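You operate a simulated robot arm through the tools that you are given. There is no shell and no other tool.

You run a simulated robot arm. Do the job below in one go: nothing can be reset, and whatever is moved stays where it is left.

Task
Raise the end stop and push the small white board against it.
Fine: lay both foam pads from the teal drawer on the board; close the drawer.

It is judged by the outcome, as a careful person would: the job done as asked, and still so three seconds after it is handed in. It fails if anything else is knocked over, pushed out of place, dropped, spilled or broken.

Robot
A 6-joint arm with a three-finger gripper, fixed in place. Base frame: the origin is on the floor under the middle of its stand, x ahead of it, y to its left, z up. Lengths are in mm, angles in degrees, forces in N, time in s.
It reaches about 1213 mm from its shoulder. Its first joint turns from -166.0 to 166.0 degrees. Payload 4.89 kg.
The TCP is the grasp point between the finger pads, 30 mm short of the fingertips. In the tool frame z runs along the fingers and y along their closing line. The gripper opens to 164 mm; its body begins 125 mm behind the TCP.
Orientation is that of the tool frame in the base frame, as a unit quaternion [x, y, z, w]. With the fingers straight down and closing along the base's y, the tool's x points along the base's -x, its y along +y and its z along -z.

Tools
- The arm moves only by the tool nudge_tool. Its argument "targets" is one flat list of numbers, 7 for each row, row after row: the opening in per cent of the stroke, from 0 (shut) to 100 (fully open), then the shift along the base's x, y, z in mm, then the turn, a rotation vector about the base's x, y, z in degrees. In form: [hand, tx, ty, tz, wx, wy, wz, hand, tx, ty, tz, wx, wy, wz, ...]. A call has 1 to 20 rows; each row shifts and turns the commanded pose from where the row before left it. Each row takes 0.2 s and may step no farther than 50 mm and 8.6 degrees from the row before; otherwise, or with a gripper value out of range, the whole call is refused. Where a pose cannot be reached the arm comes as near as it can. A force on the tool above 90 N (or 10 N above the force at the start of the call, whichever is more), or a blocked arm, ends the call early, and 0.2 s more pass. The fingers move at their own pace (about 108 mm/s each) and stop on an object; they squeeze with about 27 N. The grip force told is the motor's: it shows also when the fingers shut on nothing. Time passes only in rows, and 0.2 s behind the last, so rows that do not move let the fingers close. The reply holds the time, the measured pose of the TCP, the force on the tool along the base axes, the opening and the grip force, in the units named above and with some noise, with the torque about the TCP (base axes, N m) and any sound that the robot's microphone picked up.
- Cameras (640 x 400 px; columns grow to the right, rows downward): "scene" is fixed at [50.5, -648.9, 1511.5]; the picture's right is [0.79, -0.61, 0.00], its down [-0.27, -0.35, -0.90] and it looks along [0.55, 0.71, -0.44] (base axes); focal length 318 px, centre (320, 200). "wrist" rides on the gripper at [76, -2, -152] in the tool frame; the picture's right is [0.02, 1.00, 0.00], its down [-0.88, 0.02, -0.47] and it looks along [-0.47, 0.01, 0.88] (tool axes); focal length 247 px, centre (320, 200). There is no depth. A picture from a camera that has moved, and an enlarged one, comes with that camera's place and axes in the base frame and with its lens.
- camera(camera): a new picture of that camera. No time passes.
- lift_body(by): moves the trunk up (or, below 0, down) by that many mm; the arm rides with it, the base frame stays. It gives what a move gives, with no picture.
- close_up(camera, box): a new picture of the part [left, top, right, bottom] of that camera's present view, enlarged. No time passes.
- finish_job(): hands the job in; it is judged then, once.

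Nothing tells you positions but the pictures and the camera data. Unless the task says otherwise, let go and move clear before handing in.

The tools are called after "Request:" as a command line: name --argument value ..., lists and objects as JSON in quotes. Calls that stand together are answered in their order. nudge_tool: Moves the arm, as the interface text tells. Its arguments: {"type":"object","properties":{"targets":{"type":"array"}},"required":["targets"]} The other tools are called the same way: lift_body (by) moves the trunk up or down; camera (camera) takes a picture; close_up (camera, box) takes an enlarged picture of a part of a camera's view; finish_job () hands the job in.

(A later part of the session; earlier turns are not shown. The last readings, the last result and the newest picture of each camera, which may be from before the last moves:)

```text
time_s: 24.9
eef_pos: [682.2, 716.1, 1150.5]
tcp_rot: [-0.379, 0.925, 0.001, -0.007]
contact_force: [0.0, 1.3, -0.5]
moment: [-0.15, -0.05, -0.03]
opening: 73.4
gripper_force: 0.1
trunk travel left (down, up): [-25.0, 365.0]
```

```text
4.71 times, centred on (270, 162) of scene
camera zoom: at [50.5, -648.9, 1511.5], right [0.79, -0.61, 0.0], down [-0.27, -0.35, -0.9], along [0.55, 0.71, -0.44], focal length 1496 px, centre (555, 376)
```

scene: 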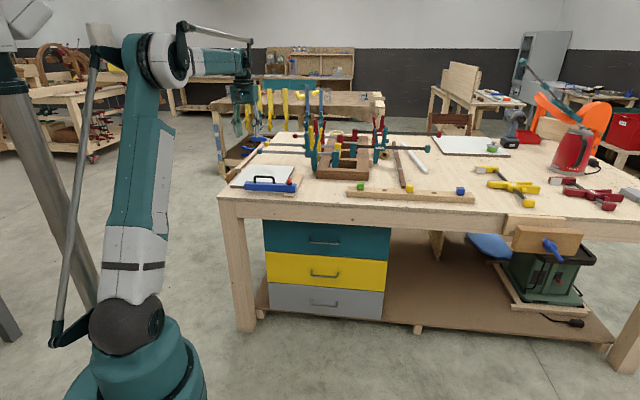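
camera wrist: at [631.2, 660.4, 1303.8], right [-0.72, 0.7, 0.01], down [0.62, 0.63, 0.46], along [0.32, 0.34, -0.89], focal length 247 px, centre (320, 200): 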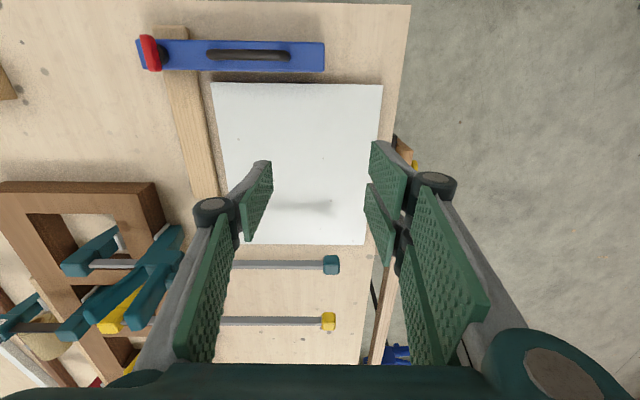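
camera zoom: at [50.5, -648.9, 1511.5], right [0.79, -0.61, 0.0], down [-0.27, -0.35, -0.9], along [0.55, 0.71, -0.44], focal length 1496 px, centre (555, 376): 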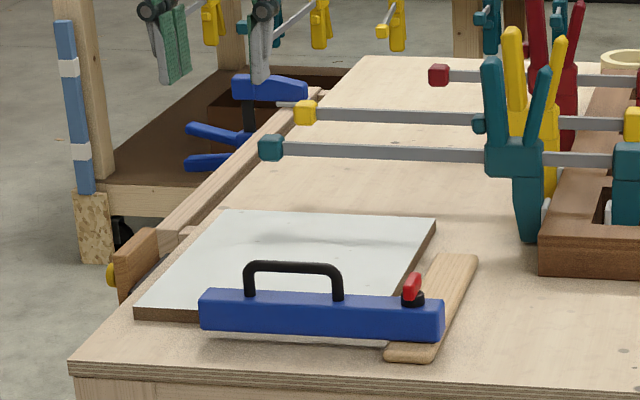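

Request:
nudge_tool --targets '[0, 17, 6, -38, 0, 0, 0, 0, 17, 6, -38, 0, 0, 0, 0, 17, 6, -38, 0, 0, 0, 0, 17, 6, -38, 0, 0, 0, 0, 17, 6, -30, 0, 0, 0, 0, 0, 0, -20, 0, 0, 0]'

Request:
camera --camera "wrist"

Request:
close_up --camera "scene" --box '[210, 120, 330, 205]'

```text
time_s: 26.4
eef_pos: [767.1, 743.1, 948.7]
tcp_rot: [-0.377, 0.926, 0.001, -0.006]
contact_force: [-0.9, -0.2, -0.5]
moment: [0.08, -0.07, 0.03]
opening: 0.0
gripper_force: 27.2
trunk travel left (down, up): [-25.0, 365.0]
```

```text
taken
camera wrist: at [716.6, 689.3, 1101.9], right [-0.72, 0.7, 0.01], down [0.62, 0.63, 0.46], along [0.32, 0.34, -0.89], focal length 247 px, centre (320, 200)
```

wrist: 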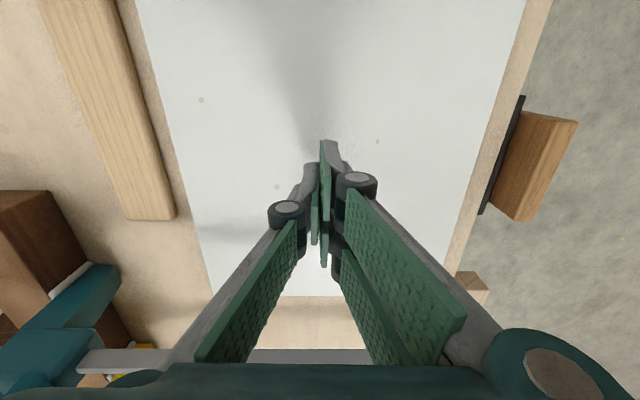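

```text
4.71 times, centred on (270, 162) of scene
camera zoom: at [50.5, -648.9, 1511.5], right [0.79, -0.61, 0.0], down [-0.27, -0.35, -0.9], along [0.55, 0.71, -0.44], focal length 1496 px, centre (555, 376)
```

zoom: 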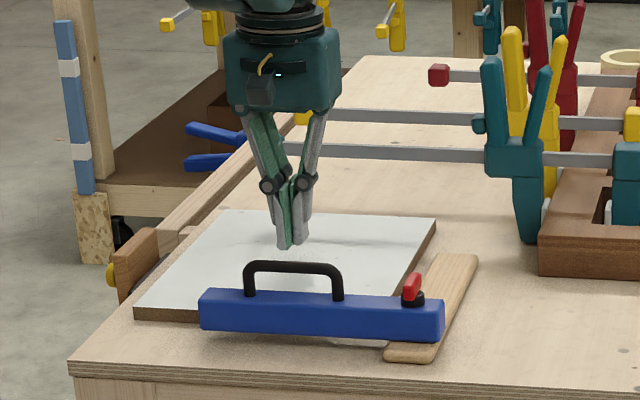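

Request:
nudge_tool --targets '[0, 0, 0, -10, 0, 0, 0, 0, 0, 0, -8, 0, 0, 0, 0, 0, 0, -3, 0, 0, 0, 0, 0, 0, -2, 0, 0, 0]'

```text
time_s: 27.4
eef_pos: [767.2, 743.8, 926.0]
tcp_rot: [-0.379, 0.925, 0.001, -0.007]
contact_force: [-0.6, -0.3, 1.2]
moment: [0.0, -0.02, 0.0]
opening: 0.1
gripper_force: 27.2
trunk travel left (down, up): [-25.0, 365.0]
```

Request:
nudge_tool --targets '[0, 0, 0, -2, 0, 0, 0, 0, 0, 0, -1.5, 0, 0, 0]'

```text
time_s: 27.9
eef_pos: [767.4, 745.5, 922.1]
tcp_rot: [-0.379, 0.925, 0.001, -0.007]
contact_force: [0.4, 0.7, 4.7]
moment: [0.1, -0.09, -0.02]
opening: 5.8
gripper_force: 27.2
trunk travel left (down, up): [-25.0, 365.0]
```

Request:
nudge_tool --targets '[0, 0, 0, -1.5, 0, 0, 0]'

Request:
close_up --camera "scene" --box '[210, 120, 330, 205]'

```text
time_s: 28.4
eef_pos: [768.2, 742.9, 922.4]
tcp_rot: [-0.379, 0.925, 0.001, -0.005]
contact_force: [6.6, 6.2, 20.9]
moment: [0.53, -0.54, 0.02]
opening: 5.8
gripper_force: 26.6
trunk travel left (down, up): [-25.0, 365.0]
```

```text
4.71 times, centred on (270, 162) of scene
camera zoom: at [50.5, -648.9, 1511.5], right [0.79, -0.61, 0.0], down [-0.27, -0.35, -0.9], along [0.55, 0.71, -0.44], focal length 1496 px, centre (555, 376)
```

zoom: 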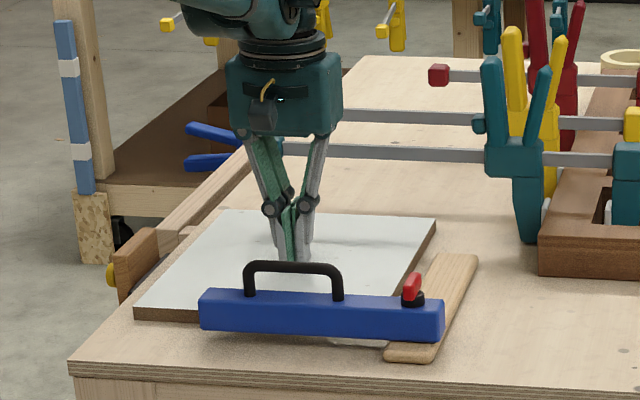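

Request:
nudge_tool --targets '[0, -2, 2, -0.5, 0, 0, 0, 0, -2, 2, 0, 0, 0, 0, 0, -2, 2, 0, 0, 0, 0]'

Request:
camera --camera "wrist"

Request:
close_up --camera "scene" --box '[210, 120, 330, 205]'

```text
time_s: 29.1
eef_pos: [761.7, 748.4, 922.2]
tcp_rot: [-0.378, 0.926, 0.002, -0.006]
contact_force: [9.6, -12.8, 33.2]
moment: [0.16, -0.72, -0.36]
opening: 6.1
gripper_force: 27.0
trunk travel left (down, up): [-25.0, 365.0]
```

```text
taken
camera wrist: at [710.4, 694.1, 1076.0], right [-0.72, 0.7, 0.01], down [0.62, 0.63, 0.47], along [0.32, 0.34, -0.89], focal length 247 px, centre (320, 200)
```

wrist: 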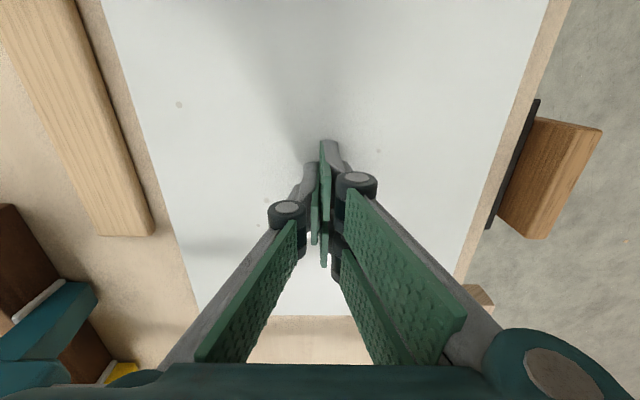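

```text
4.71 times, centred on (270, 162) of scene
camera zoom: at [50.5, -648.9, 1511.5], right [0.79, -0.61, 0.0], down [-0.27, -0.35, -0.9], along [0.55, 0.71, -0.44], focal length 1496 px, centre (555, 376)
```

zoom: 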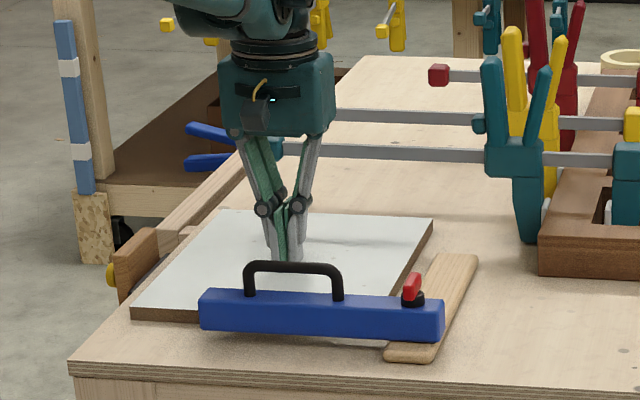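

The board follows the fingers. I'll continue drawing it left in small steps.

Request:
nudge_tool --targets '[0, -2.1, 2.1, 0, 0, 0, 0, 0, -2.1, 2.1, 0, 0, 0, 0, 0, -2.1, 2.1, 0, 0, 0, 0, 0, -2.1, 2.1, 0, 0, 0, 0, 0, -2.1, 2.1, 0, 0, 0, 0]'

Request:
camera --camera "wrist"

Request:
close_up --camera "scene" --box '[210, 120, 330, 205]'

```text
time_s: 30.4
eef_pos: [751.0, 758.7, 922.7]
tcp_rot: [-0.378, 0.926, 0.002, -0.005]
contact_force: [10.7, -13.6, 35.6]
moment: [0.16, -0.81, -0.32]
opening: 6.2
gripper_force: 27.0
trunk travel left (down, up): [-25.0, 365.0]
```

```text
taken
camera wrist: at [700.0, 704.6, 1075.9], right [-0.72, 0.7, 0.01], down [0.62, 0.63, 0.47], along [0.32, 0.34, -0.89], focal length 247 px, centre (320, 200)
```

wrist: 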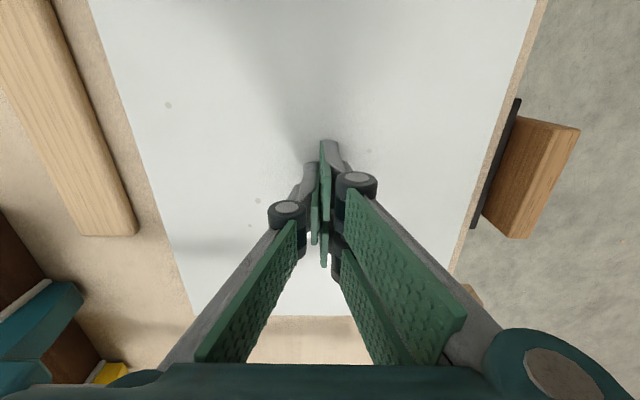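

```text
4.71 times, centred on (270, 162) of scene
camera zoom: at [50.5, -648.9, 1511.5], right [0.79, -0.61, 0.0], down [-0.27, -0.35, -0.9], along [0.55, 0.71, -0.44], focal length 1496 px, centre (555, 376)
```

zoom: 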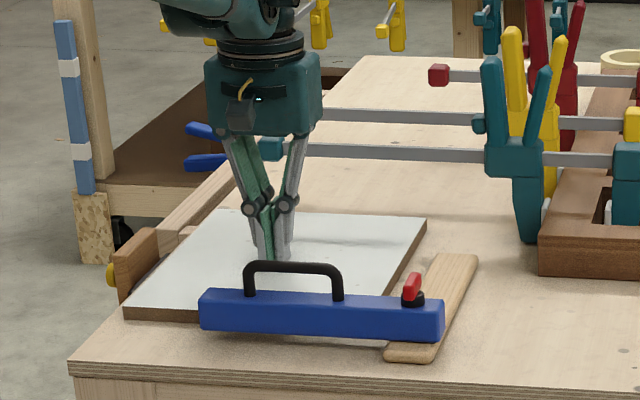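

Request:
nudge_tool --targets '[0, 0, 0, -1.5, 0, 0, 0, 0, -2.1, 2.1, 0, 0, 0, 0, 0, -2.1, 2.1, 0, 0, 0, 0, 0, -2.1, 2.1, 0, 0, 0, 0, 0, -2.1, 2.1, 0, 0, 0, 0]'

Request:
camera --camera "wrist"

Request:
close_up --camera "scene" --box '[210, 120, 330, 205]'

```text
time_s: 31.6
eef_pos: [741.0, 767.8, 922.9]
tcp_rot: [-0.379, 0.925, 0.002, -0.005]
contact_force: [12.7, -11.9, 62.8]
moment: [0.34, -0.92, -0.1]
opening: 5.7
gripper_force: 27.0
trunk travel left (down, up): [-25.0, 365.0]
```

```text
taken
camera wrist: at [690.0, 713.1, 1075.7], right [-0.72, 0.7, 0.01], down [0.62, 0.63, 0.47], along [0.32, 0.34, -0.88], focal length 247 px, centre (320, 200)
```

wrist: 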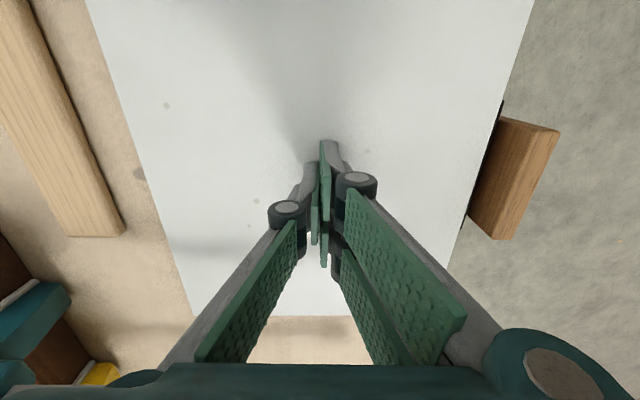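

```text
4.71 times, centred on (270, 162) of scene
camera zoom: at [50.5, -648.9, 1511.5], right [0.79, -0.61, 0.0], down [-0.27, -0.35, -0.9], along [0.55, 0.71, -0.44], focal length 1496 px, centre (555, 376)
```

zoom: 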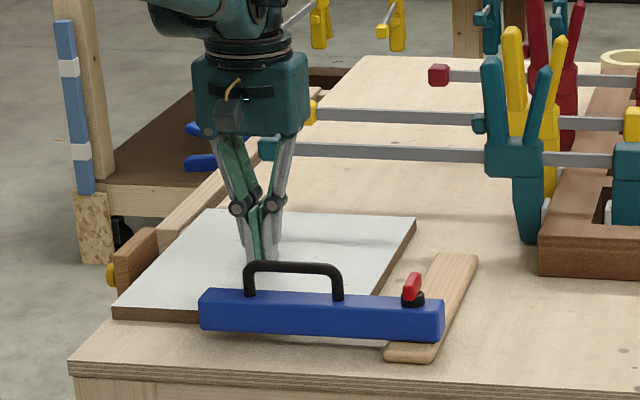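

Pressing harder makes the board follow without slip. About 17 mm remain to the stop.

Request:
nudge_tool --targets '[0, -2.1, 2.1, 0, 0, 0, 0, 0, -2.1, 2.1, 0, 0, 0, 0, 0, -2.1, 2.1, 0, 0, 0, 0, 0, -2.1, 2.1, 0, 0, 0, 0]'

Request:
camera --camera "wrist"

Request:
close_up --camera "scene" --box '[210, 120, 330, 205]'

```text
time_s: 32.5
eef_pos: [733.6, 776.3, 923.1]
tcp_rot: [-0.379, 0.925, 0.003, -0.004]
contact_force: [13.7, -14.9, 62.7]
moment: [0.3, -0.95, -0.39]
opening: 6.1
gripper_force: 26.5
trunk travel left (down, up): [-25.0, 365.0]
```

```text
taken
camera wrist: at [682.1, 721.2, 1075.7], right [-0.72, 0.7, 0.01], down [0.62, 0.63, 0.47], along [0.32, 0.34, -0.88], focal length 247 px, centre (320, 200)
```

wrist: 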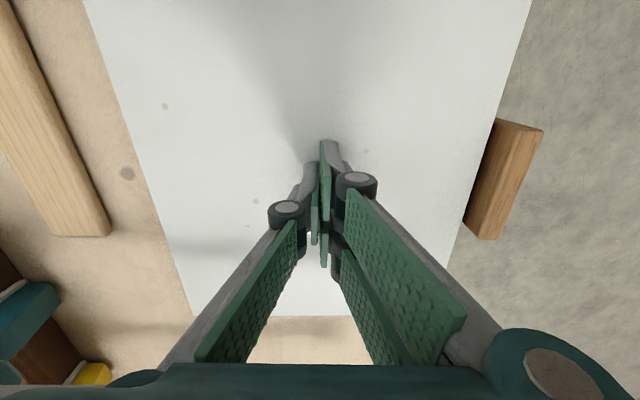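

```text
4.71 times, centred on (270, 162) of scene
camera zoom: at [50.5, -648.9, 1511.5], right [0.79, -0.61, 0.0], down [-0.27, -0.35, -0.9], along [0.55, 0.71, -0.44], focal length 1496 px, centre (555, 376)
```

zoom: 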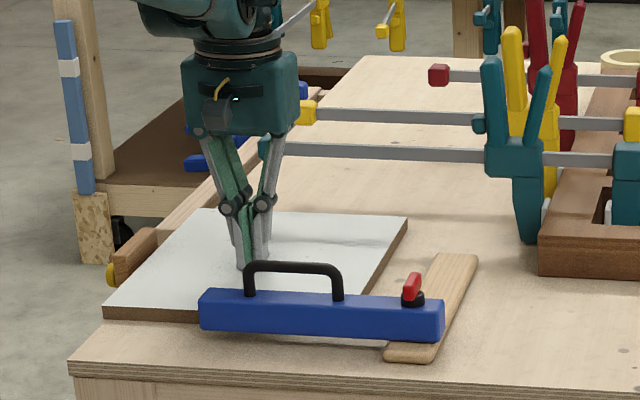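

Request:
nudge_tool --targets '[0, -1.4, 1.4, 0, 0, 0, 0, 0, -1.4, 1.4, 0, 0, 0, 0]'

Request:
close_up --camera "wrist" --box '[400, 60, 580, 260]'

```text
time_s: 33.1
eef_pos: [730.8, 779.7, 922.6]
tcp_rot: [-0.377, 0.926, 0.002, -0.004]
contact_force: [14.8, -17.0, 62.4]
moment: [0.23, -0.99, -0.29]
opening: 6.4
gripper_force: 27.5
trunk travel left (down, up): [-25.0, 365.0]
```

```text
2.00 times, centred on (490, 160) of wrist
camera zoom: at [679.4, 723.9, 1075.7], right [-0.72, 0.7, 0.01], down [0.62, 0.63, 0.47], along [0.32, 0.34, -0.88], focal length 494 px, centre (-20, 280)
```

zoom: 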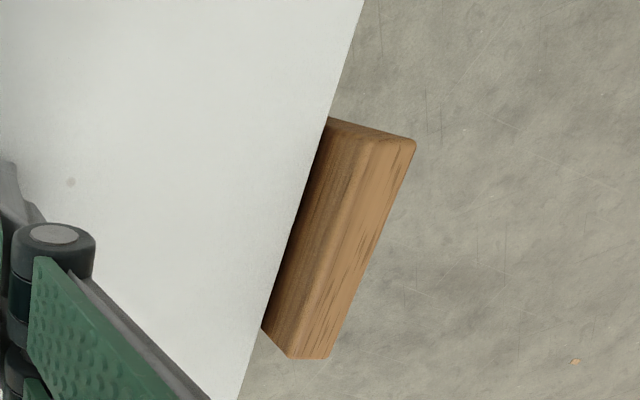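

Request:
nudge_tool --targets '[0, -1.4, 1.4, 0, 0, 0, 0, 0, -1.4, 1.4, 0, 0, 0, 0]'

Request:
close_up --camera "wrist" --box '[400, 60, 580, 260]'

Request:
camera --camera "wrist"

Request:
close_up --camera "scene" --box '[210, 150, 290, 205]'

```text
time_s: 33.8
eef_pos: [727.8, 780.9, 922.5]
tcp_rot: [-0.378, 0.926, 0.003, -0.005]
contact_force: [16.4, -14.8, 62.1]
moment: [0.26, -1.04, -0.28]
opening: 6.2
gripper_force: 27.0
trunk travel left (down, up): [-25.0, 365.0]
```

```text
2.00 times, centred on (490, 160) of wrist
camera zoom: at [676.8, 726.4, 1075.7], right [-0.72, 0.7, 0.01], down [0.62, 0.63, 0.47], along [0.32, 0.34, -0.88], focal length 494 px, centre (-20, 280)
```

zoom: 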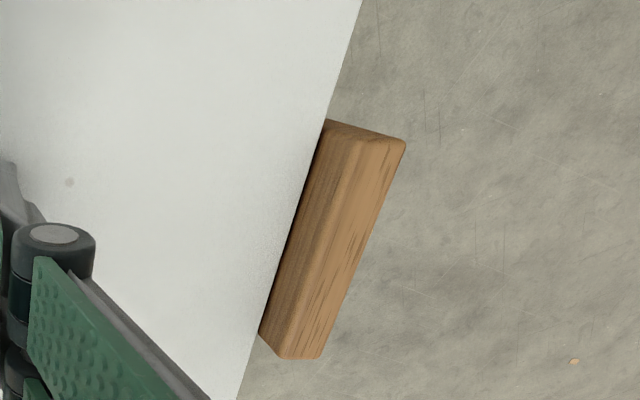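

```text
taken
camera wrist: at [676.8, 726.4, 1075.7], right [-0.72, 0.7, 0.01], down [0.62, 0.63, 0.47], along [0.32, 0.34, -0.88], focal length 247 px, centre (320, 200)
```

wrist: 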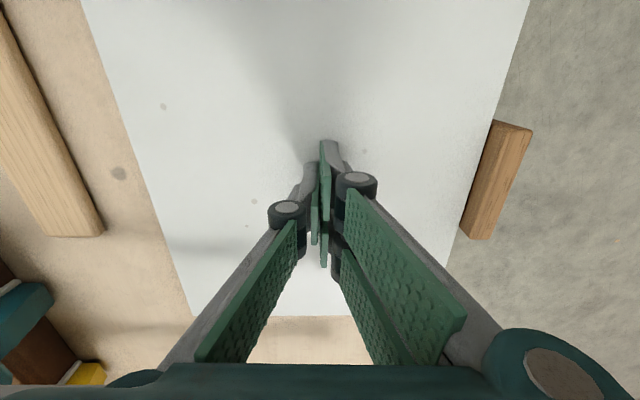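

```text
7.27 times, centred on (250, 178) of scene
camera zoom: at [50.5, -648.9, 1511.5], right [0.79, -0.61, 0.0], down [-0.27, -0.35, -0.9], along [0.55, 0.71, -0.44], focal length 2312 px, centre (829, 364)
```

zoom: 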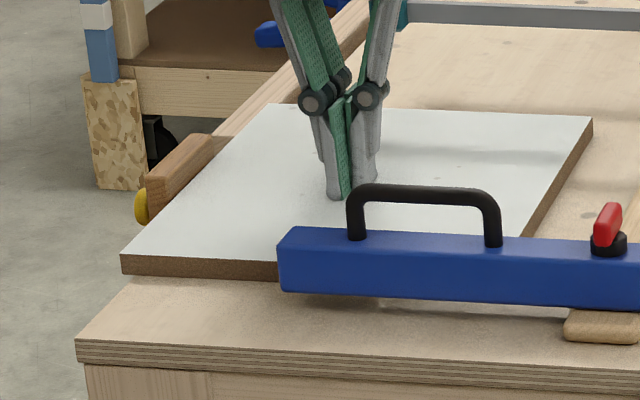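

Request:
nudge_tool --targets '[0, -1.4, 1.4, 0, 0, 0, 0, 0, -1.4, 1.4, 0, 0, 0, 0]'

Request:
close_up --camera "wrist" --box '[400, 60, 580, 260]'

```text
time_s: 34.4
eef_pos: [725.2, 783.5, 923.1]
tcp_rot: [-0.378, 0.926, 0.003, -0.005]
contact_force: [20.0, -22.7, 60.0]
moment: [0.11, -1.23, -0.56]
opening: 5.8
gripper_force: 26.9
trunk travel left (down, up): [-25.0, 365.0]
```

```text
2.00 times, centred on (490, 160) of wrist
camera zoom: at [674.6, 728.9, 1075.8], right [-0.71, 0.7, 0.01], down [0.62, 0.63, 0.47], along [0.32, 0.34, -0.88], focal length 494 px, centre (-20, 280)
```

zoom: 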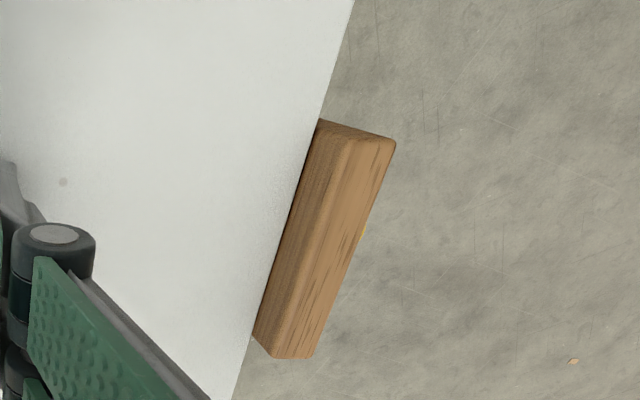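

The lateral force jumped and the board no longer follows: it is against the stop. I'll lift off and check.

Request:
nudge_tool --targets '[0, -0.5, 0.5, 0, 0, 0, 0, 0, 0, 0, 4, 0, 0, 0, 0, 0, 0, 20, 0, 0, 0, 0, 0, 0, 40, 0, 0, 0, 0, 0, 0, 45, 0, 0, 0, 0, 0, 0, 45, 0, 0, 0, 0, 0, 0, 45, 0, 0, 0]'

Request:
camera --camera "wrist"

Request:
close_up --camera "scene" --box '[200, 140, 320, 205]'

```text
time_s: 36.0
eef_pos: [727.0, 786.9, 1118.5]
tcp_rot: [-0.378, 0.926, 0.002, -0.006]
contact_force: [0.0, 0.3, -0.9]
moment: [-0.14, 0.09, 0.0]
opening: 0.0
gripper_force: 27.2
trunk travel left (down, up): [-25.0, 365.0]
```

```text
taken
camera wrist: at [675.7, 732.9, 1272.4], right [-0.72, 0.7, 0.01], down [0.62, 0.63, 0.46], along [0.32, 0.34, -0.89], focal length 247 px, centre (320, 200)
```

wrist: 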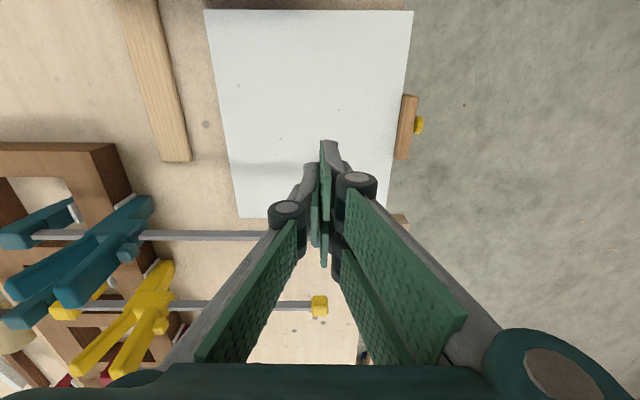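

```text
5.33 times, centred on (260, 172) of scene
camera zoom: at [50.5, -648.9, 1511.5], right [0.79, -0.61, 0.0], down [-0.27, -0.35, -0.9], along [0.55, 0.71, -0.44], focal length 1696 px, centre (640, 347)
```

zoom: 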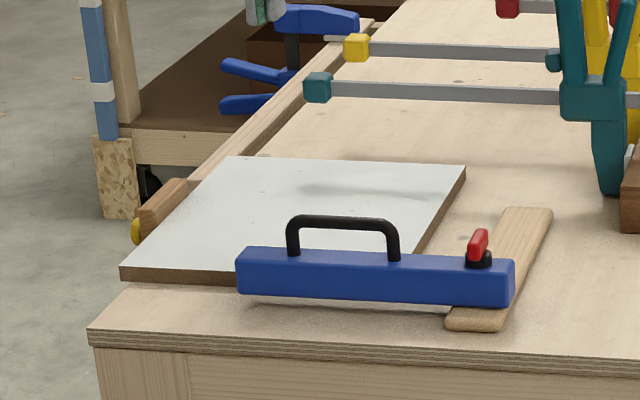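

The board is against the raised stop and nothing else has moved. Next the teal drawer: I place its handle at about (874, 373, 638), recessed under the bench front. I'll swing the hand clear of the bench to the front and turn it.

Request:
nudge_tool --targets '[0, -3.7, -43.8, 0, 0, 0, -6.4, 0, -3.7, -43.8, 0, 0, 0, -6.4, 0, -3.7, -43.8, 0, 0, 0, -6.4, 0, -3.7, -43.8, 0, 0, 0, -6.4, 0, -3.7, -43.8, 0, 0, 0, -6.4, 0, -3.7, -43.8, 0, 0, 0, -6.4, 0, -3.7, -43.8, 0, 0, 0, -6.4, 0, -3.7, -43.8, 0, 0, 0, -6.4, 0, -3.7, -43.8, 0, 0, 0, -6.4, 0, -3.7, -43.8, 0, 0, 0, -6.4, 0, -3.7, -43.8, 0, 0, 0, -6.4, 0, -3.7, -43.8, 0, 0, 0, -6.4, 0, -3.7, -43.8, 0, 0, 0, -6.4, 0, -3.7, -43.8, 0, 0, 0, -6.4]'

Request:
camera --camera "wrist"

Request:
camera --camera "scene"

```text
time_s: 39.0
eef_pos: [674.8, 174.9, 1117.2]
tcp_rot: [0.384, 0.923, 0.006, -0.004]
contact_force: [1.1, 2.1, -1.1]
moment: [-0.3, 0.16, 0.02]
opening: 0.2
gripper_force: 27.0
trunk travel left (down, up): [-25.0, 365.0]
```

```text
taken
camera wrist: at [619.8, 225.7, 1271.0], right [0.69, 0.72, 0.01], down [0.64, -0.62, 0.46], along [0.34, -0.32, -0.89], focal length 247 px, centre (320, 200)
```

wrist: 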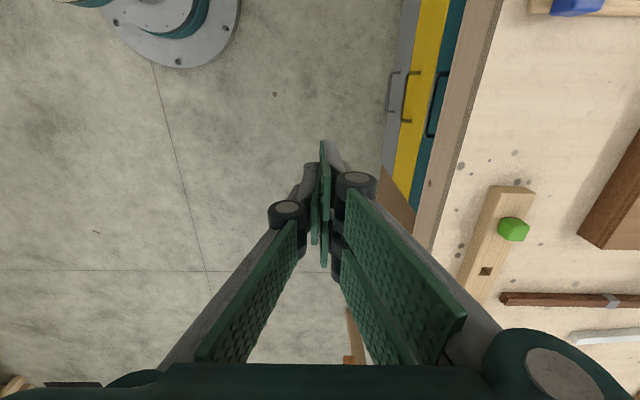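

```text
taken
```

scene: 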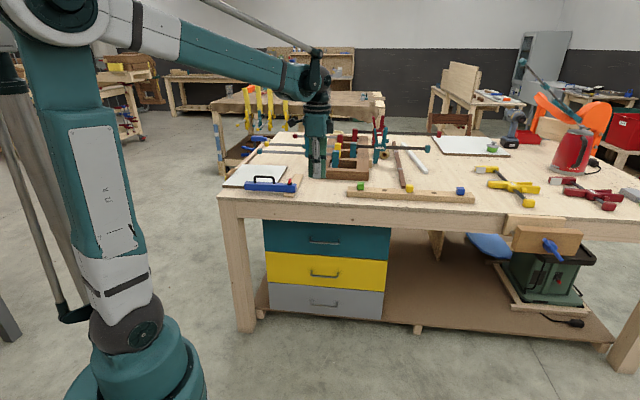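

Request:
close_up --camera "wrist" --box '[370, 0, 530, 230]'

```text
1.74 times, centred on (450, 115) of wrist
camera zoom: at [619.8, 225.7, 1271.0], right [0.69, 0.72, 0.01], down [0.64, -0.62, 0.46], along [0.34, -0.32, -0.89], focal length 430 px, centre (94, 348)
```

zoom: 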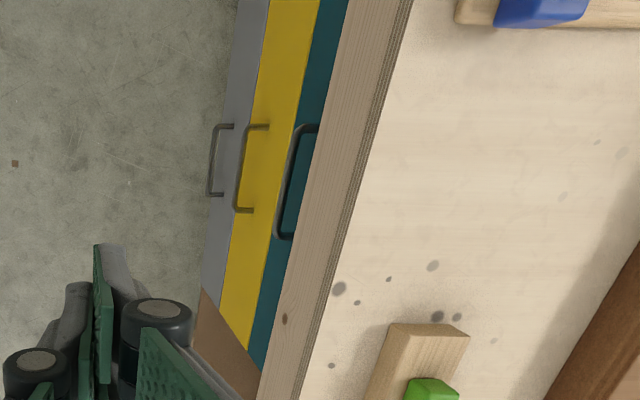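

The teal handle bar runs from about a point (a=278) to (a=423) along the bench, at z≈638, just behind the bench's front face. I'll lower the hand in front and tilt the fingers towards the drawer.

Request:
nudge_tool --targets '[35, 8.5, 8.5, -40, 5.66, -5.66, 0, 35, 8.5, 8.5, -40, 5.66, -5.66, 0, 35, 8.5, 8.5, -40, 5.66, -5.66, 0, 35, 8.5, 8.5, -40, 5.66, -5.66, 0, 35, 8.5, 8.5, -40, 5.66, -5.66, 0, 35, 8.5, 8.5, -40, 5.66, -5.66, 0, 35, 8.5, 8.5, -40, 5.66, -5.66, 0, 35, 8.5, 8.5, -40, 5.66, -5.66, 0, 35, 8.5, 8.5, -40, 5.66, -5.66, 0, 35, 8.5, 8.5, -40, 5.66, -5.66, 0]'

Request:
camera --camera "wrist"

Request:
camera --camera "scene"

```text
time_s: 41.1
eef_pos: [849.3, 266.0, 839.6]
tcp_rot: [0.29, 0.707, 0.598, 0.242]
contact_force: [-1.7, 0.7, 2.0]
moment: [-0.19, 0.14, -0.22]
opening: 57.3
gripper_force: 0.0
out of reach, approached as far as the arm can: row 8, 9, 10
trunk travel left (down, up): [-25.0, 365.0]
```

```text
taken
camera wrist: at [689.9, 211.7, 864.7], right [0.1, 0.13, 0.99], down [0.31, -0.95, 0.09], along [0.95, 0.29, -0.14], focal length 247 px, centre (320, 200)
```

wrist: 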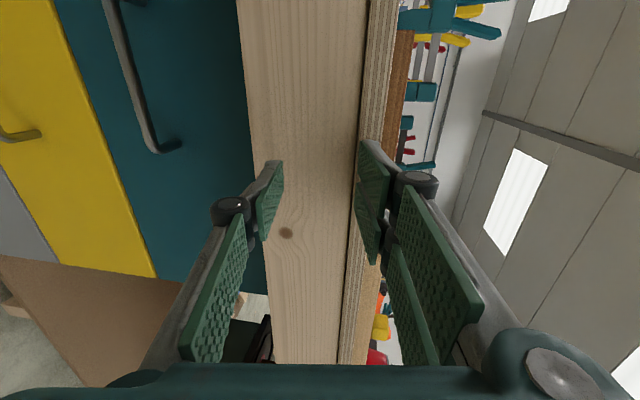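

```text
taken
```

scene: 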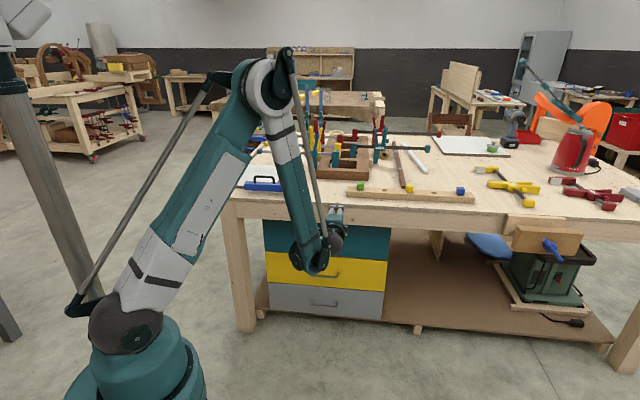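

The hand stopped short of the commanded place but is now pointing at the drawer fronts. I'll probe downwards in small steps to see what the arm allows.

Request:
nudge_tool --targets '[35, -15, -15, 0, 0, 0, 0, 35, 0, 0, -15, 0, 0, 0]'

```text
time_s: 41.8
eef_pos: [848.8, 252.2, 840.5]
tcp_rot: [0.289, 0.708, 0.597, 0.242]
contact_force: [0.6, 0.3, 0.1]
moment: [-0.03, 0.03, -0.07]
opening: 57.3
gripper_force: 0.0
out of reach, approached as far as the arm can: row 1, 2
trunk travel left (down, up): [-25.0, 365.0]
```

Request:
nudge_tool --targets '[35, 0, 0, 0, 5.5, 5.64, -1.34]'

Request:
nudge_tool --targets '[35, 0, 0, -15, 0, 0, 0]'

```text
time_s: 42.1
eef_pos: [850.2, 252.1, 841.1]
tcp_rot: [0.339, 0.684, 0.614, 0.201]
contact_force: [0.0, -0.2, 0.6]
moment: [0.02, -0.02, -0.02]
opening: 57.3
gripper_force: 0.1
trunk travel left (down, up): [-25.0, 365.0]
```

```text
time_s: 42.5
eef_pos: [856.1, 253.0, 835.7]
tcp_rot: [0.338, 0.686, 0.612, 0.199]
contact_force: [-0.7, -0.2, 0.6]
moment: [-0.01, 0.0, -0.06]
opening: 57.2
gripper_force: 0.0
out of reach, approached as far as the arm can: row 1
trunk travel left (down, up): [-25.0, 365.0]
```

The arm's wrist is at a bend limit for a level hand, so I'll take the handle with the fingers pointing about 30° downward instead. First a fresh look for the handle's exact place.

Request:
camera --camera "wrist"

Request:
close_up --camera "wrist" --box '[0, 0, 240, 200]'

```text
taken
camera wrist: at [699.4, 199.5, 869.5], right [0.2, 0.03, 0.98], down [0.29, -0.96, -0.03], along [0.94, 0.29, -0.21], focal length 247 px, centre (320, 200)
```

wrist: 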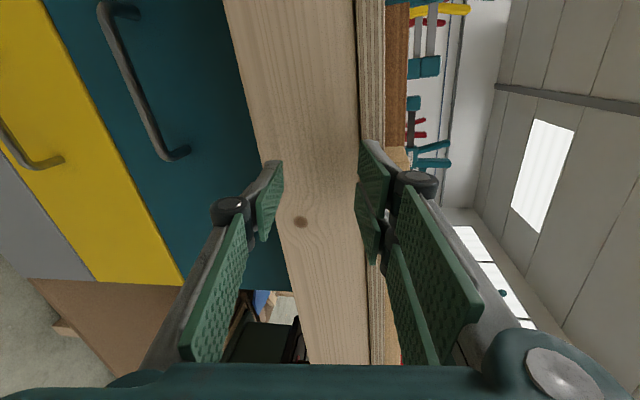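

```text
2.00 times, centred on (120, 100) of wrist
camera zoom: at [699.4, 199.5, 869.5], right [0.2, 0.03, 0.98], down [0.29, -0.96, -0.03], along [0.94, 0.29, -0.21], focal length 494 px, centre (720, 400)
```

zoom: 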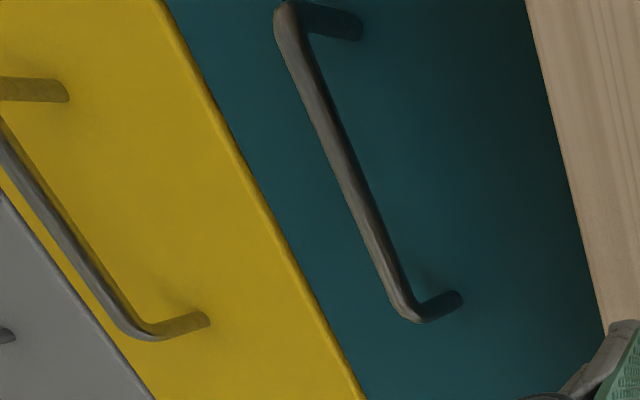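

Request:
nudge_tool --targets '[35, -8, 5, 0, -5.66, 5.66, 0, 35, -8, 5, -10, -5.66, 5.66, 0, 35, -8, 10, -20, -2.83, 2.83, 0, 35, -8, 10, -20, -4.9, -4.9, 4.0, 35, -8, 10, -30, 0, 0, 0, 35, -8, 10, -30, 0, 0, 0]'

Request:
camera --camera "wrist"

```text
time_s: 44.0
eef_pos: [820.1, 305.1, 738.4]
tcp_rot: [0.33, 0.8, 0.465, 0.187]
contact_force: [0.2, -0.8, 0.8]
moment: [-0.01, -0.02, -0.03]
opening: 57.3
gripper_force: 0.1
out of reach, approached as far as the arm can: row 6
trunk travel left (down, up): [-25.0, 365.0]
```

```text
taken
camera wrist: at [673.3, 263.7, 813.0], right [0.34, 0.37, 0.87], down [0.35, -0.9, 0.24], along [0.87, 0.22, -0.43], focal length 247 px, centre (320, 200)
```

wrist: 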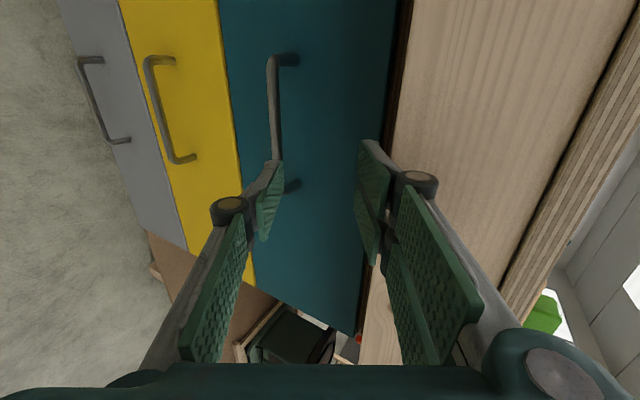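

Request:
lift_body --by -25

Request:
nudge_tool --targets '[35, -3, 14, -15, 0, 0, 0, 35, 0, 4, -15, 0, 0, 0]'

```text
time_s: 44.7
eef_pos: [820.9, 305.2, 712.2]
tcp_rot: [0.33, 0.8, 0.465, 0.186]
contact_force: [-1.2, 0.3, 0.0]
moment: [0.0, 0.04, 0.01]
opening: 57.5
gripper_force: 0.0
trunk travel left (down, up): [0.0, 390.0]
```

```text
time_s: 45.3
eef_pos: [829.8, 327.0, 696.7]
tcp_rot: [0.329, 0.802, 0.463, 0.185]
contact_force: [-0.2, 0.6, 1.1]
moment: [-0.04, -0.01, -0.03]
opening: 57.3
gripper_force: 0.1
out of reach, approached as far as the arm can: row 1, 2
trunk travel left (down, up): [0.0, 390.0]
```

Request:
nudge_tool --targets '[35, 6, 8, -11, -3.5, 3.5, 0, 35, 6.5, 8, -11.5, 0, 0, 0]'

Request:
camera --camera "wrist"

Request:
close_up --camera "scene" --box '[260, 180, 420, 300]'

```text
time_s: 45.9
eef_pos: [843.5, 343.1, 675.2]
tcp_rot: [0.339, 0.819, 0.43, 0.172]
contact_force: [-0.7, 0.1, 0.2]
moment: [-0.04, 0.0, -0.01]
opening: 57.6
gripper_force: 0.2
trunk travel left (down, up): [0.0, 390.0]
```

```text
taken
camera wrist: at [701.5, 306.1, 761.3], right [0.39, 0.42, 0.82], down [0.37, -0.89, 0.28], along [0.85, 0.19, -0.5], focal length 247 px, centre (320, 200)
```

wrist: 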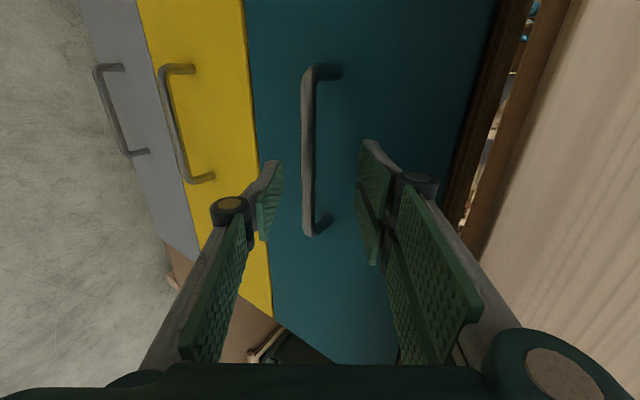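

```text
3.33 times, centred on (340, 240) of scene
camera zoom: at [50.5, -648.9, 1511.5], right [0.79, -0.61, 0.0], down [-0.27, -0.35, -0.9], along [0.55, 0.71, -0.44], focal length 1060 px, centre (253, 67)
```

zoom: 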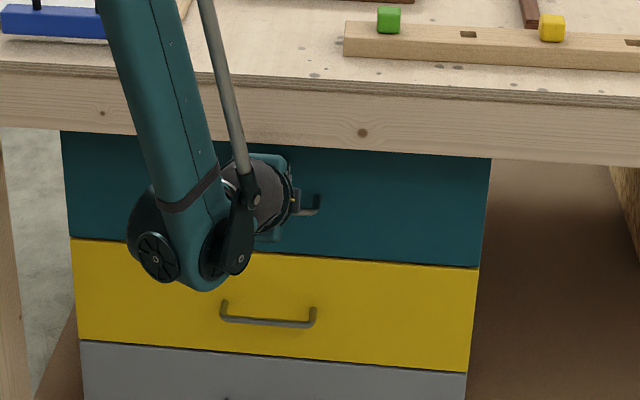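

Request:
nudge_tool --targets '[35, 6.2, 6.4, -13.5, 0, 0, 0, 35, 6.2, 6.4, -13.5, 0, 0, 0]'

Request:
camera --camera "wrist"

```text
time_s: 46.5
eef_pos: [855.9, 355.0, 648.6]
tcp_rot: [0.337, 0.82, 0.43, 0.172]
contact_force: [-1.4, -0.7, 0.6]
moment: [-0.04, -0.02, -0.06]
opening: 57.1
gripper_force: 0.0
trunk travel left (down, up): [0.0, 390.0]
```

```text
taken
camera wrist: at [713.9, 318.7, 734.0], right [0.39, 0.42, 0.82], down [0.36, -0.89, 0.28], along [0.85, 0.19, -0.5], focal length 247 px, centre (320, 200)
```

wrist: 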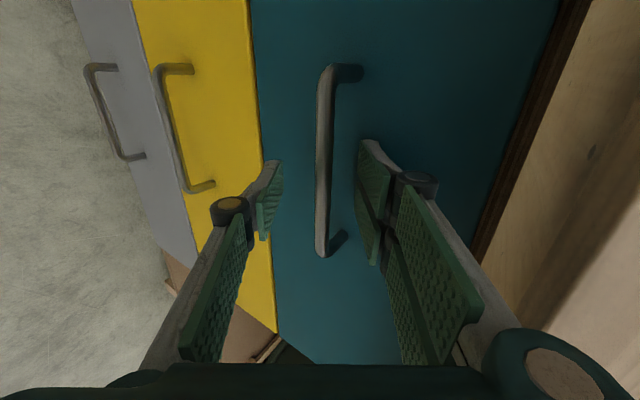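

The bar is centred between the fingers; I'll close on it.

Request:
nudge_tool --targets '[15, 0, 0, 0, 0, 0, 0, 0, 0, 0, 0, 0, 0, 0, 0, 0, 0, 0, 0, 0, 0]'

Request:
camera --camera "wrist"

```text
time_s: 47.3
eef_pos: [856.3, 355.2, 648.9]
tcp_rot: [0.337, 0.819, 0.431, 0.172]
contact_force: [1.3, -1.6, 32.3]
moment: [0.52, 0.02, -0.31]
opening: 10.8
gripper_force: 45.3
trunk travel left (down, up): [0.0, 390.0]
```

```text
taken
camera wrist: at [713.4, 318.5, 735.5], right [0.39, 0.42, 0.82], down [0.36, -0.89, 0.28], along [0.85, 0.19, -0.5], focal length 247 px, centre (320, 200)
```

wrist: 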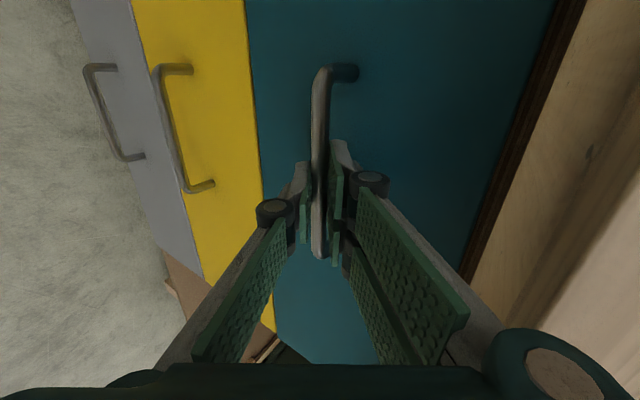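

Request:
nudge_tool --targets '[0, 0, 0, 1, 0, 0, 0, 0, -4, -4, 0.2, 0, 0, 0, 0, -5, -5, 0.2, -0.7, 0.7, 0]'

```text
time_s: 48.1
eef_pos: [846.3, 346.1, 648.6]
tcp_rot: [0.339, 0.823, 0.423, 0.169]
contact_force: [2.2, -1.7, 21.9]
moment: [0.54, 0.2, -0.16]
opening: 10.8
gripper_force: 44.8
trunk travel left (down, up): [0.0, 390.0]
```

Request:
nudge_tool --targets '[0, -9, -9, 1, -1.41, 1.41, 0, 0, -10, -10, 0.5, -1.41, 1.41, 0, 0, -10, -10, 0.5, -1.41, 1.41, 0, 0, -10, -10, 0.5, -1.41, 1.41, 0]'

Request:
camera --camera "wrist"

Request:
camera --camera "scene"

```text
time_s: 49.1
eef_pos: [807.2, 306.4, 649.7]
tcp_rot: [0.351, 0.851, 0.364, 0.144]
contact_force: [-2.1, 2.5, -10.5]
moment: [0.25, 0.34, -0.55]
opening: 10.8
gripper_force: 45.3
trunk travel left (down, up): [0.0, 390.0]
```

```text
taken
camera wrist: at [676.4, 281.2, 755.8], right [0.48, 0.5, 0.72], down [0.4, -0.85, 0.33], along [0.78, 0.13, -0.61], focal length 247 px, centre (320, 200)
```

wrist: 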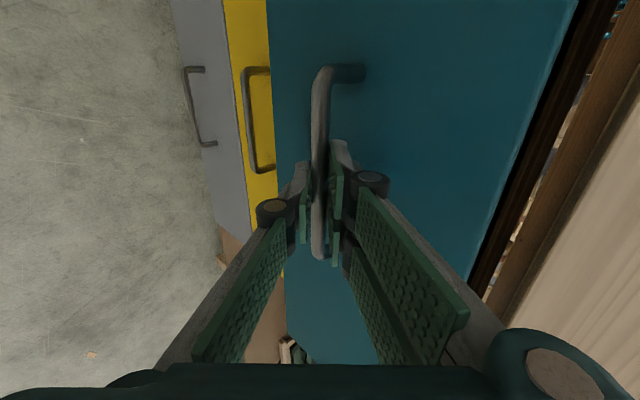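

```text
taken
```

scene: 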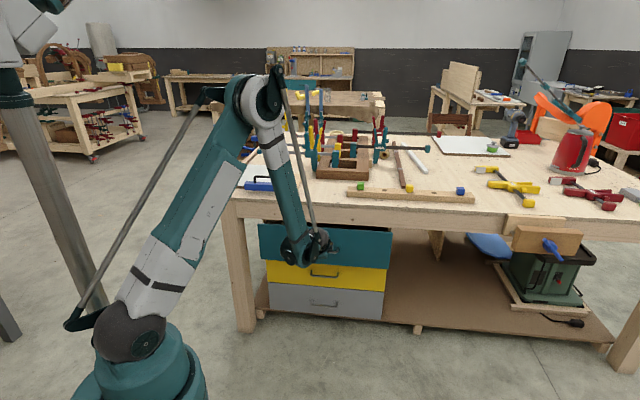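

The drawer is coming out smoothly. I'll keep pulling while steepening the hand.

Request:
nudge_tool --targets '[0, -13.5, -13.5, 0, -1.0, 1.0, 0, 0, -13.7, -13.7, 0.4, -1.0, 1.0, 0, 0, -13.7, -13.7, 0.4, -1.0, 1.0, 0, 0, -13.7, -13.7, 0.4, -1.0, 1.0, 0, 0, -13.7, -13.7, 0.4, -1.0, 1.0, 0]'

Request:
camera --camera "wrist"

Request:
camera --camera "scene"

```text
time_s: 50.3
eef_pos: [741.0, 239.3, 653.7]
tcp_rot: [0.359, 0.872, 0.31, 0.12]
contact_force: [-12.6, 13.6, -54.0]
moment: [0.0, 0.56, -0.5]
opening: 11.4
gripper_force: 45.0
out of reach, approached as far as the arm can: row 5
trunk travel left (down, up): [0.0, 390.0]
```

```text
taken
camera wrist: at [620.8, 223.1, 773.0], right [0.54, 0.57, 0.63], down [0.43, -0.82, 0.37], along [0.72, 0.07, -0.69], focal length 247 px, centre (320, 200)
```

wrist: 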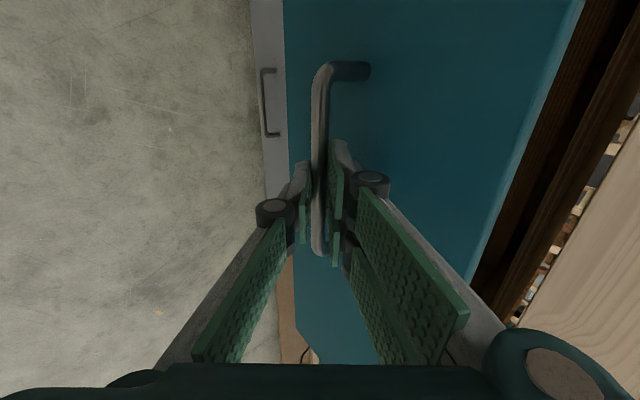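

```text
taken
```

scene: 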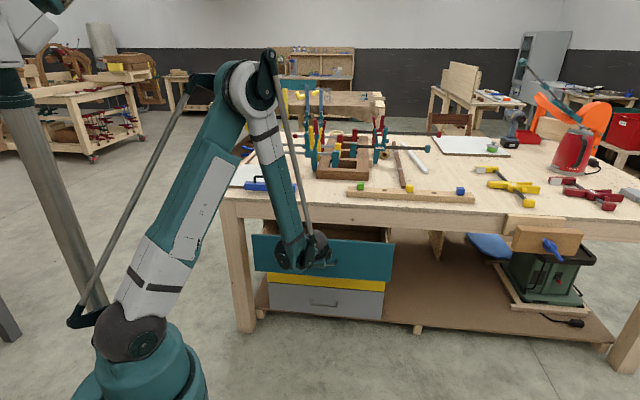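

Request:
nudge_tool --targets '[0, 1, 1, -1.5, -2.5, 2.5, 0, 0, -9, -9, -0.5, -2.5, 2.5, 0, 0, -10, -10, 0, -2.0, 2.0, 0, 0, -10, -10, 0, -2, 2, 0]'

Request:
camera --camera "wrist"

```text
time_s: 51.3
eef_pos: [713.7, 211.3, 655.1]
tcp_rot: [0.372, 0.9, 0.214, 0.083]
contact_force: [-4.9, 6.1, 36.5]
moment: [0.73, 0.31, -0.7]
opening: 11.0
gripper_force: 44.5
trunk travel left (down, up): [0.0, 390.0]
```

```text
taken
camera wrist: at [611.9, 214.7, 792.4], right [0.62, 0.65, 0.45], down [0.49, -0.76, 0.42], along [0.61, -0.04, -0.79], focal length 247 px, centre (320, 200)
```

wrist: 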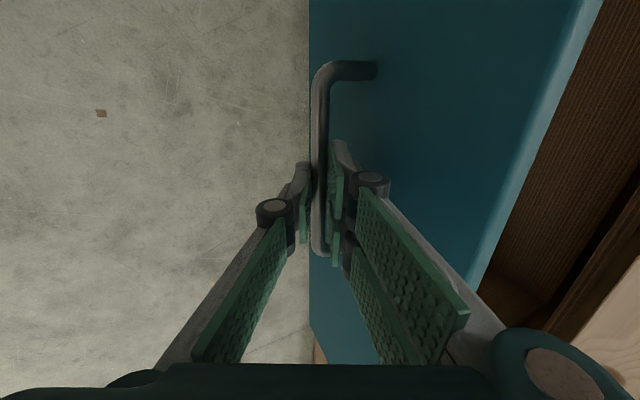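

Request:
nudge_tool --targets '[0, -5, -5, 1.5, -0.7, 0.7, 0, 0, -10, -10, 0, -0.7, 0.7, 0, 0, -10, -10, 0, -0.7, 0.7, 0, 0, -10, -10, 0, -0.7, 0.7, 0]'

Request:
camera --camera "wrist"

Request:
camera --camera "scene"

```text
time_s: 52.3
eef_pos: [677.9, 177.0, 655.7]
tcp_rot: [0.376, 0.906, 0.182, 0.07]
contact_force: [5.1, -3.7, 30.0]
moment: [-0.05, -0.28, -1.16]
opening: 11.1
gripper_force: 44.9
trunk travel left (down, up): [0.0, 390.0]
```

```text
taken
camera wrist: at [583.8, 186.6, 796.9], right [0.64, 0.67, 0.38], down [0.51, -0.74, 0.43], along [0.57, -0.08, -0.82], focal length 247 px, centre (320, 200)
```

wrist: 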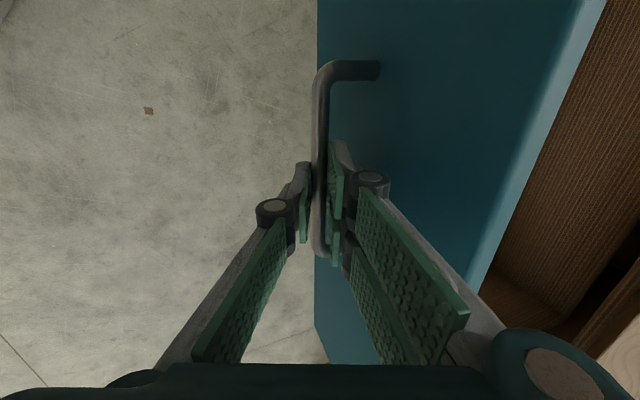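

```text
taken
```

scene: 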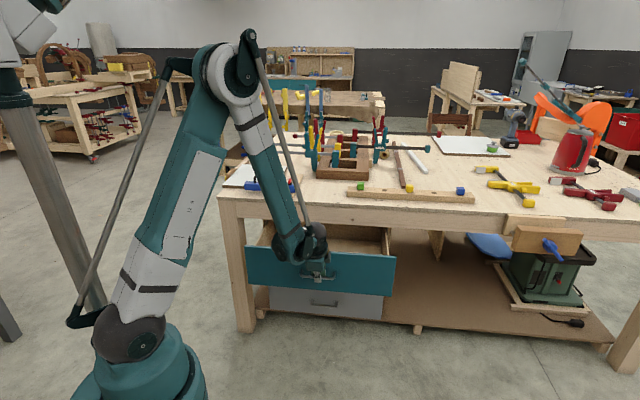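

Request:
close_up --camera "scene" --box '[240, 210, 400, 310]'

```text
4.00 times, centred on (320, 260) of scene
camera zoom: at [50.5, -648.9, 1511.5], right [0.79, -0.61, 0.0], down [-0.27, -0.35, -0.9], along [0.55, 0.71, -0.44], focal length 1272 px, centre (320, -40)
```

zoom: 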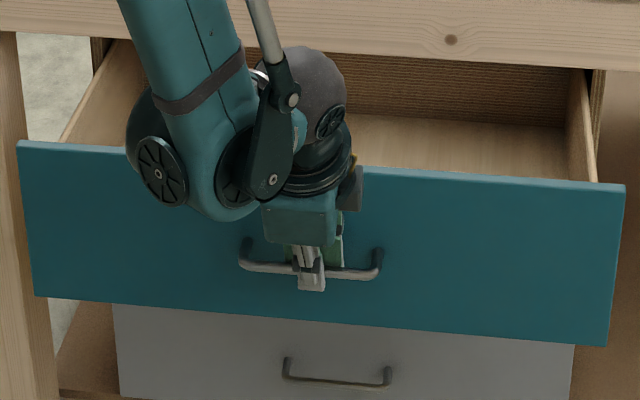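

Request:
nudge_tool --targets '[0, 0, 0, 1, 0, 0, 0, 12, 0, 0, 0, 0, 0, 0, 18, 0, 0, 0, 0, 0, 0, 18, -2, -2, 10, 0, 0, 0, 18, -6, -6, 22, 0, 0, 0, 18, -8, -8, 30, 0, 0, 0, 18, -8, -8, 40, 0, 0, 0]'

Request:
camera --camera "wrist"

Request:
camera --camera "scene"

```text
time_s: 53.9
eef_pos: [654.6, 152.4, 759.4]
tcp_rot: [0.375, 0.906, 0.182, 0.069]
contact_force: [1.7, 0.5, -0.4]
moment: [0.0, 0.22, 0.04]
opening: 29.5
gripper_force: 0.1
trunk travel left (down, up): [0.0, 390.0]
```

```text
taken
camera wrist: at [561.2, 162.3, 900.9], right [0.64, 0.67, 0.38], down [0.51, -0.74, 0.43], along [0.57, -0.08, -0.82], focal length 247 px, centre (320, 200)
```

wrist: 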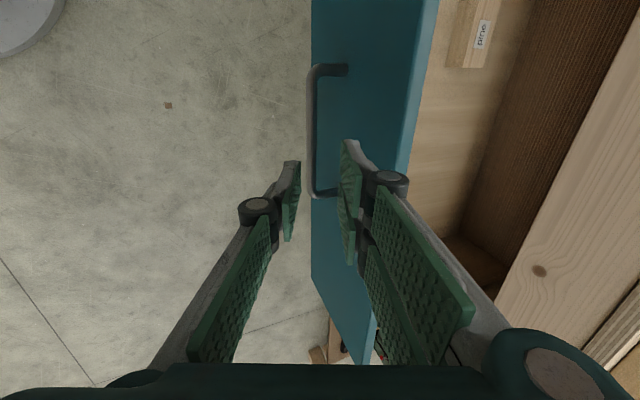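

```text
taken
```

scene: 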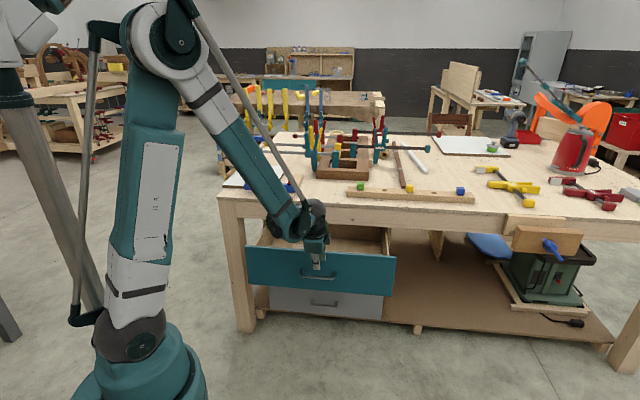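

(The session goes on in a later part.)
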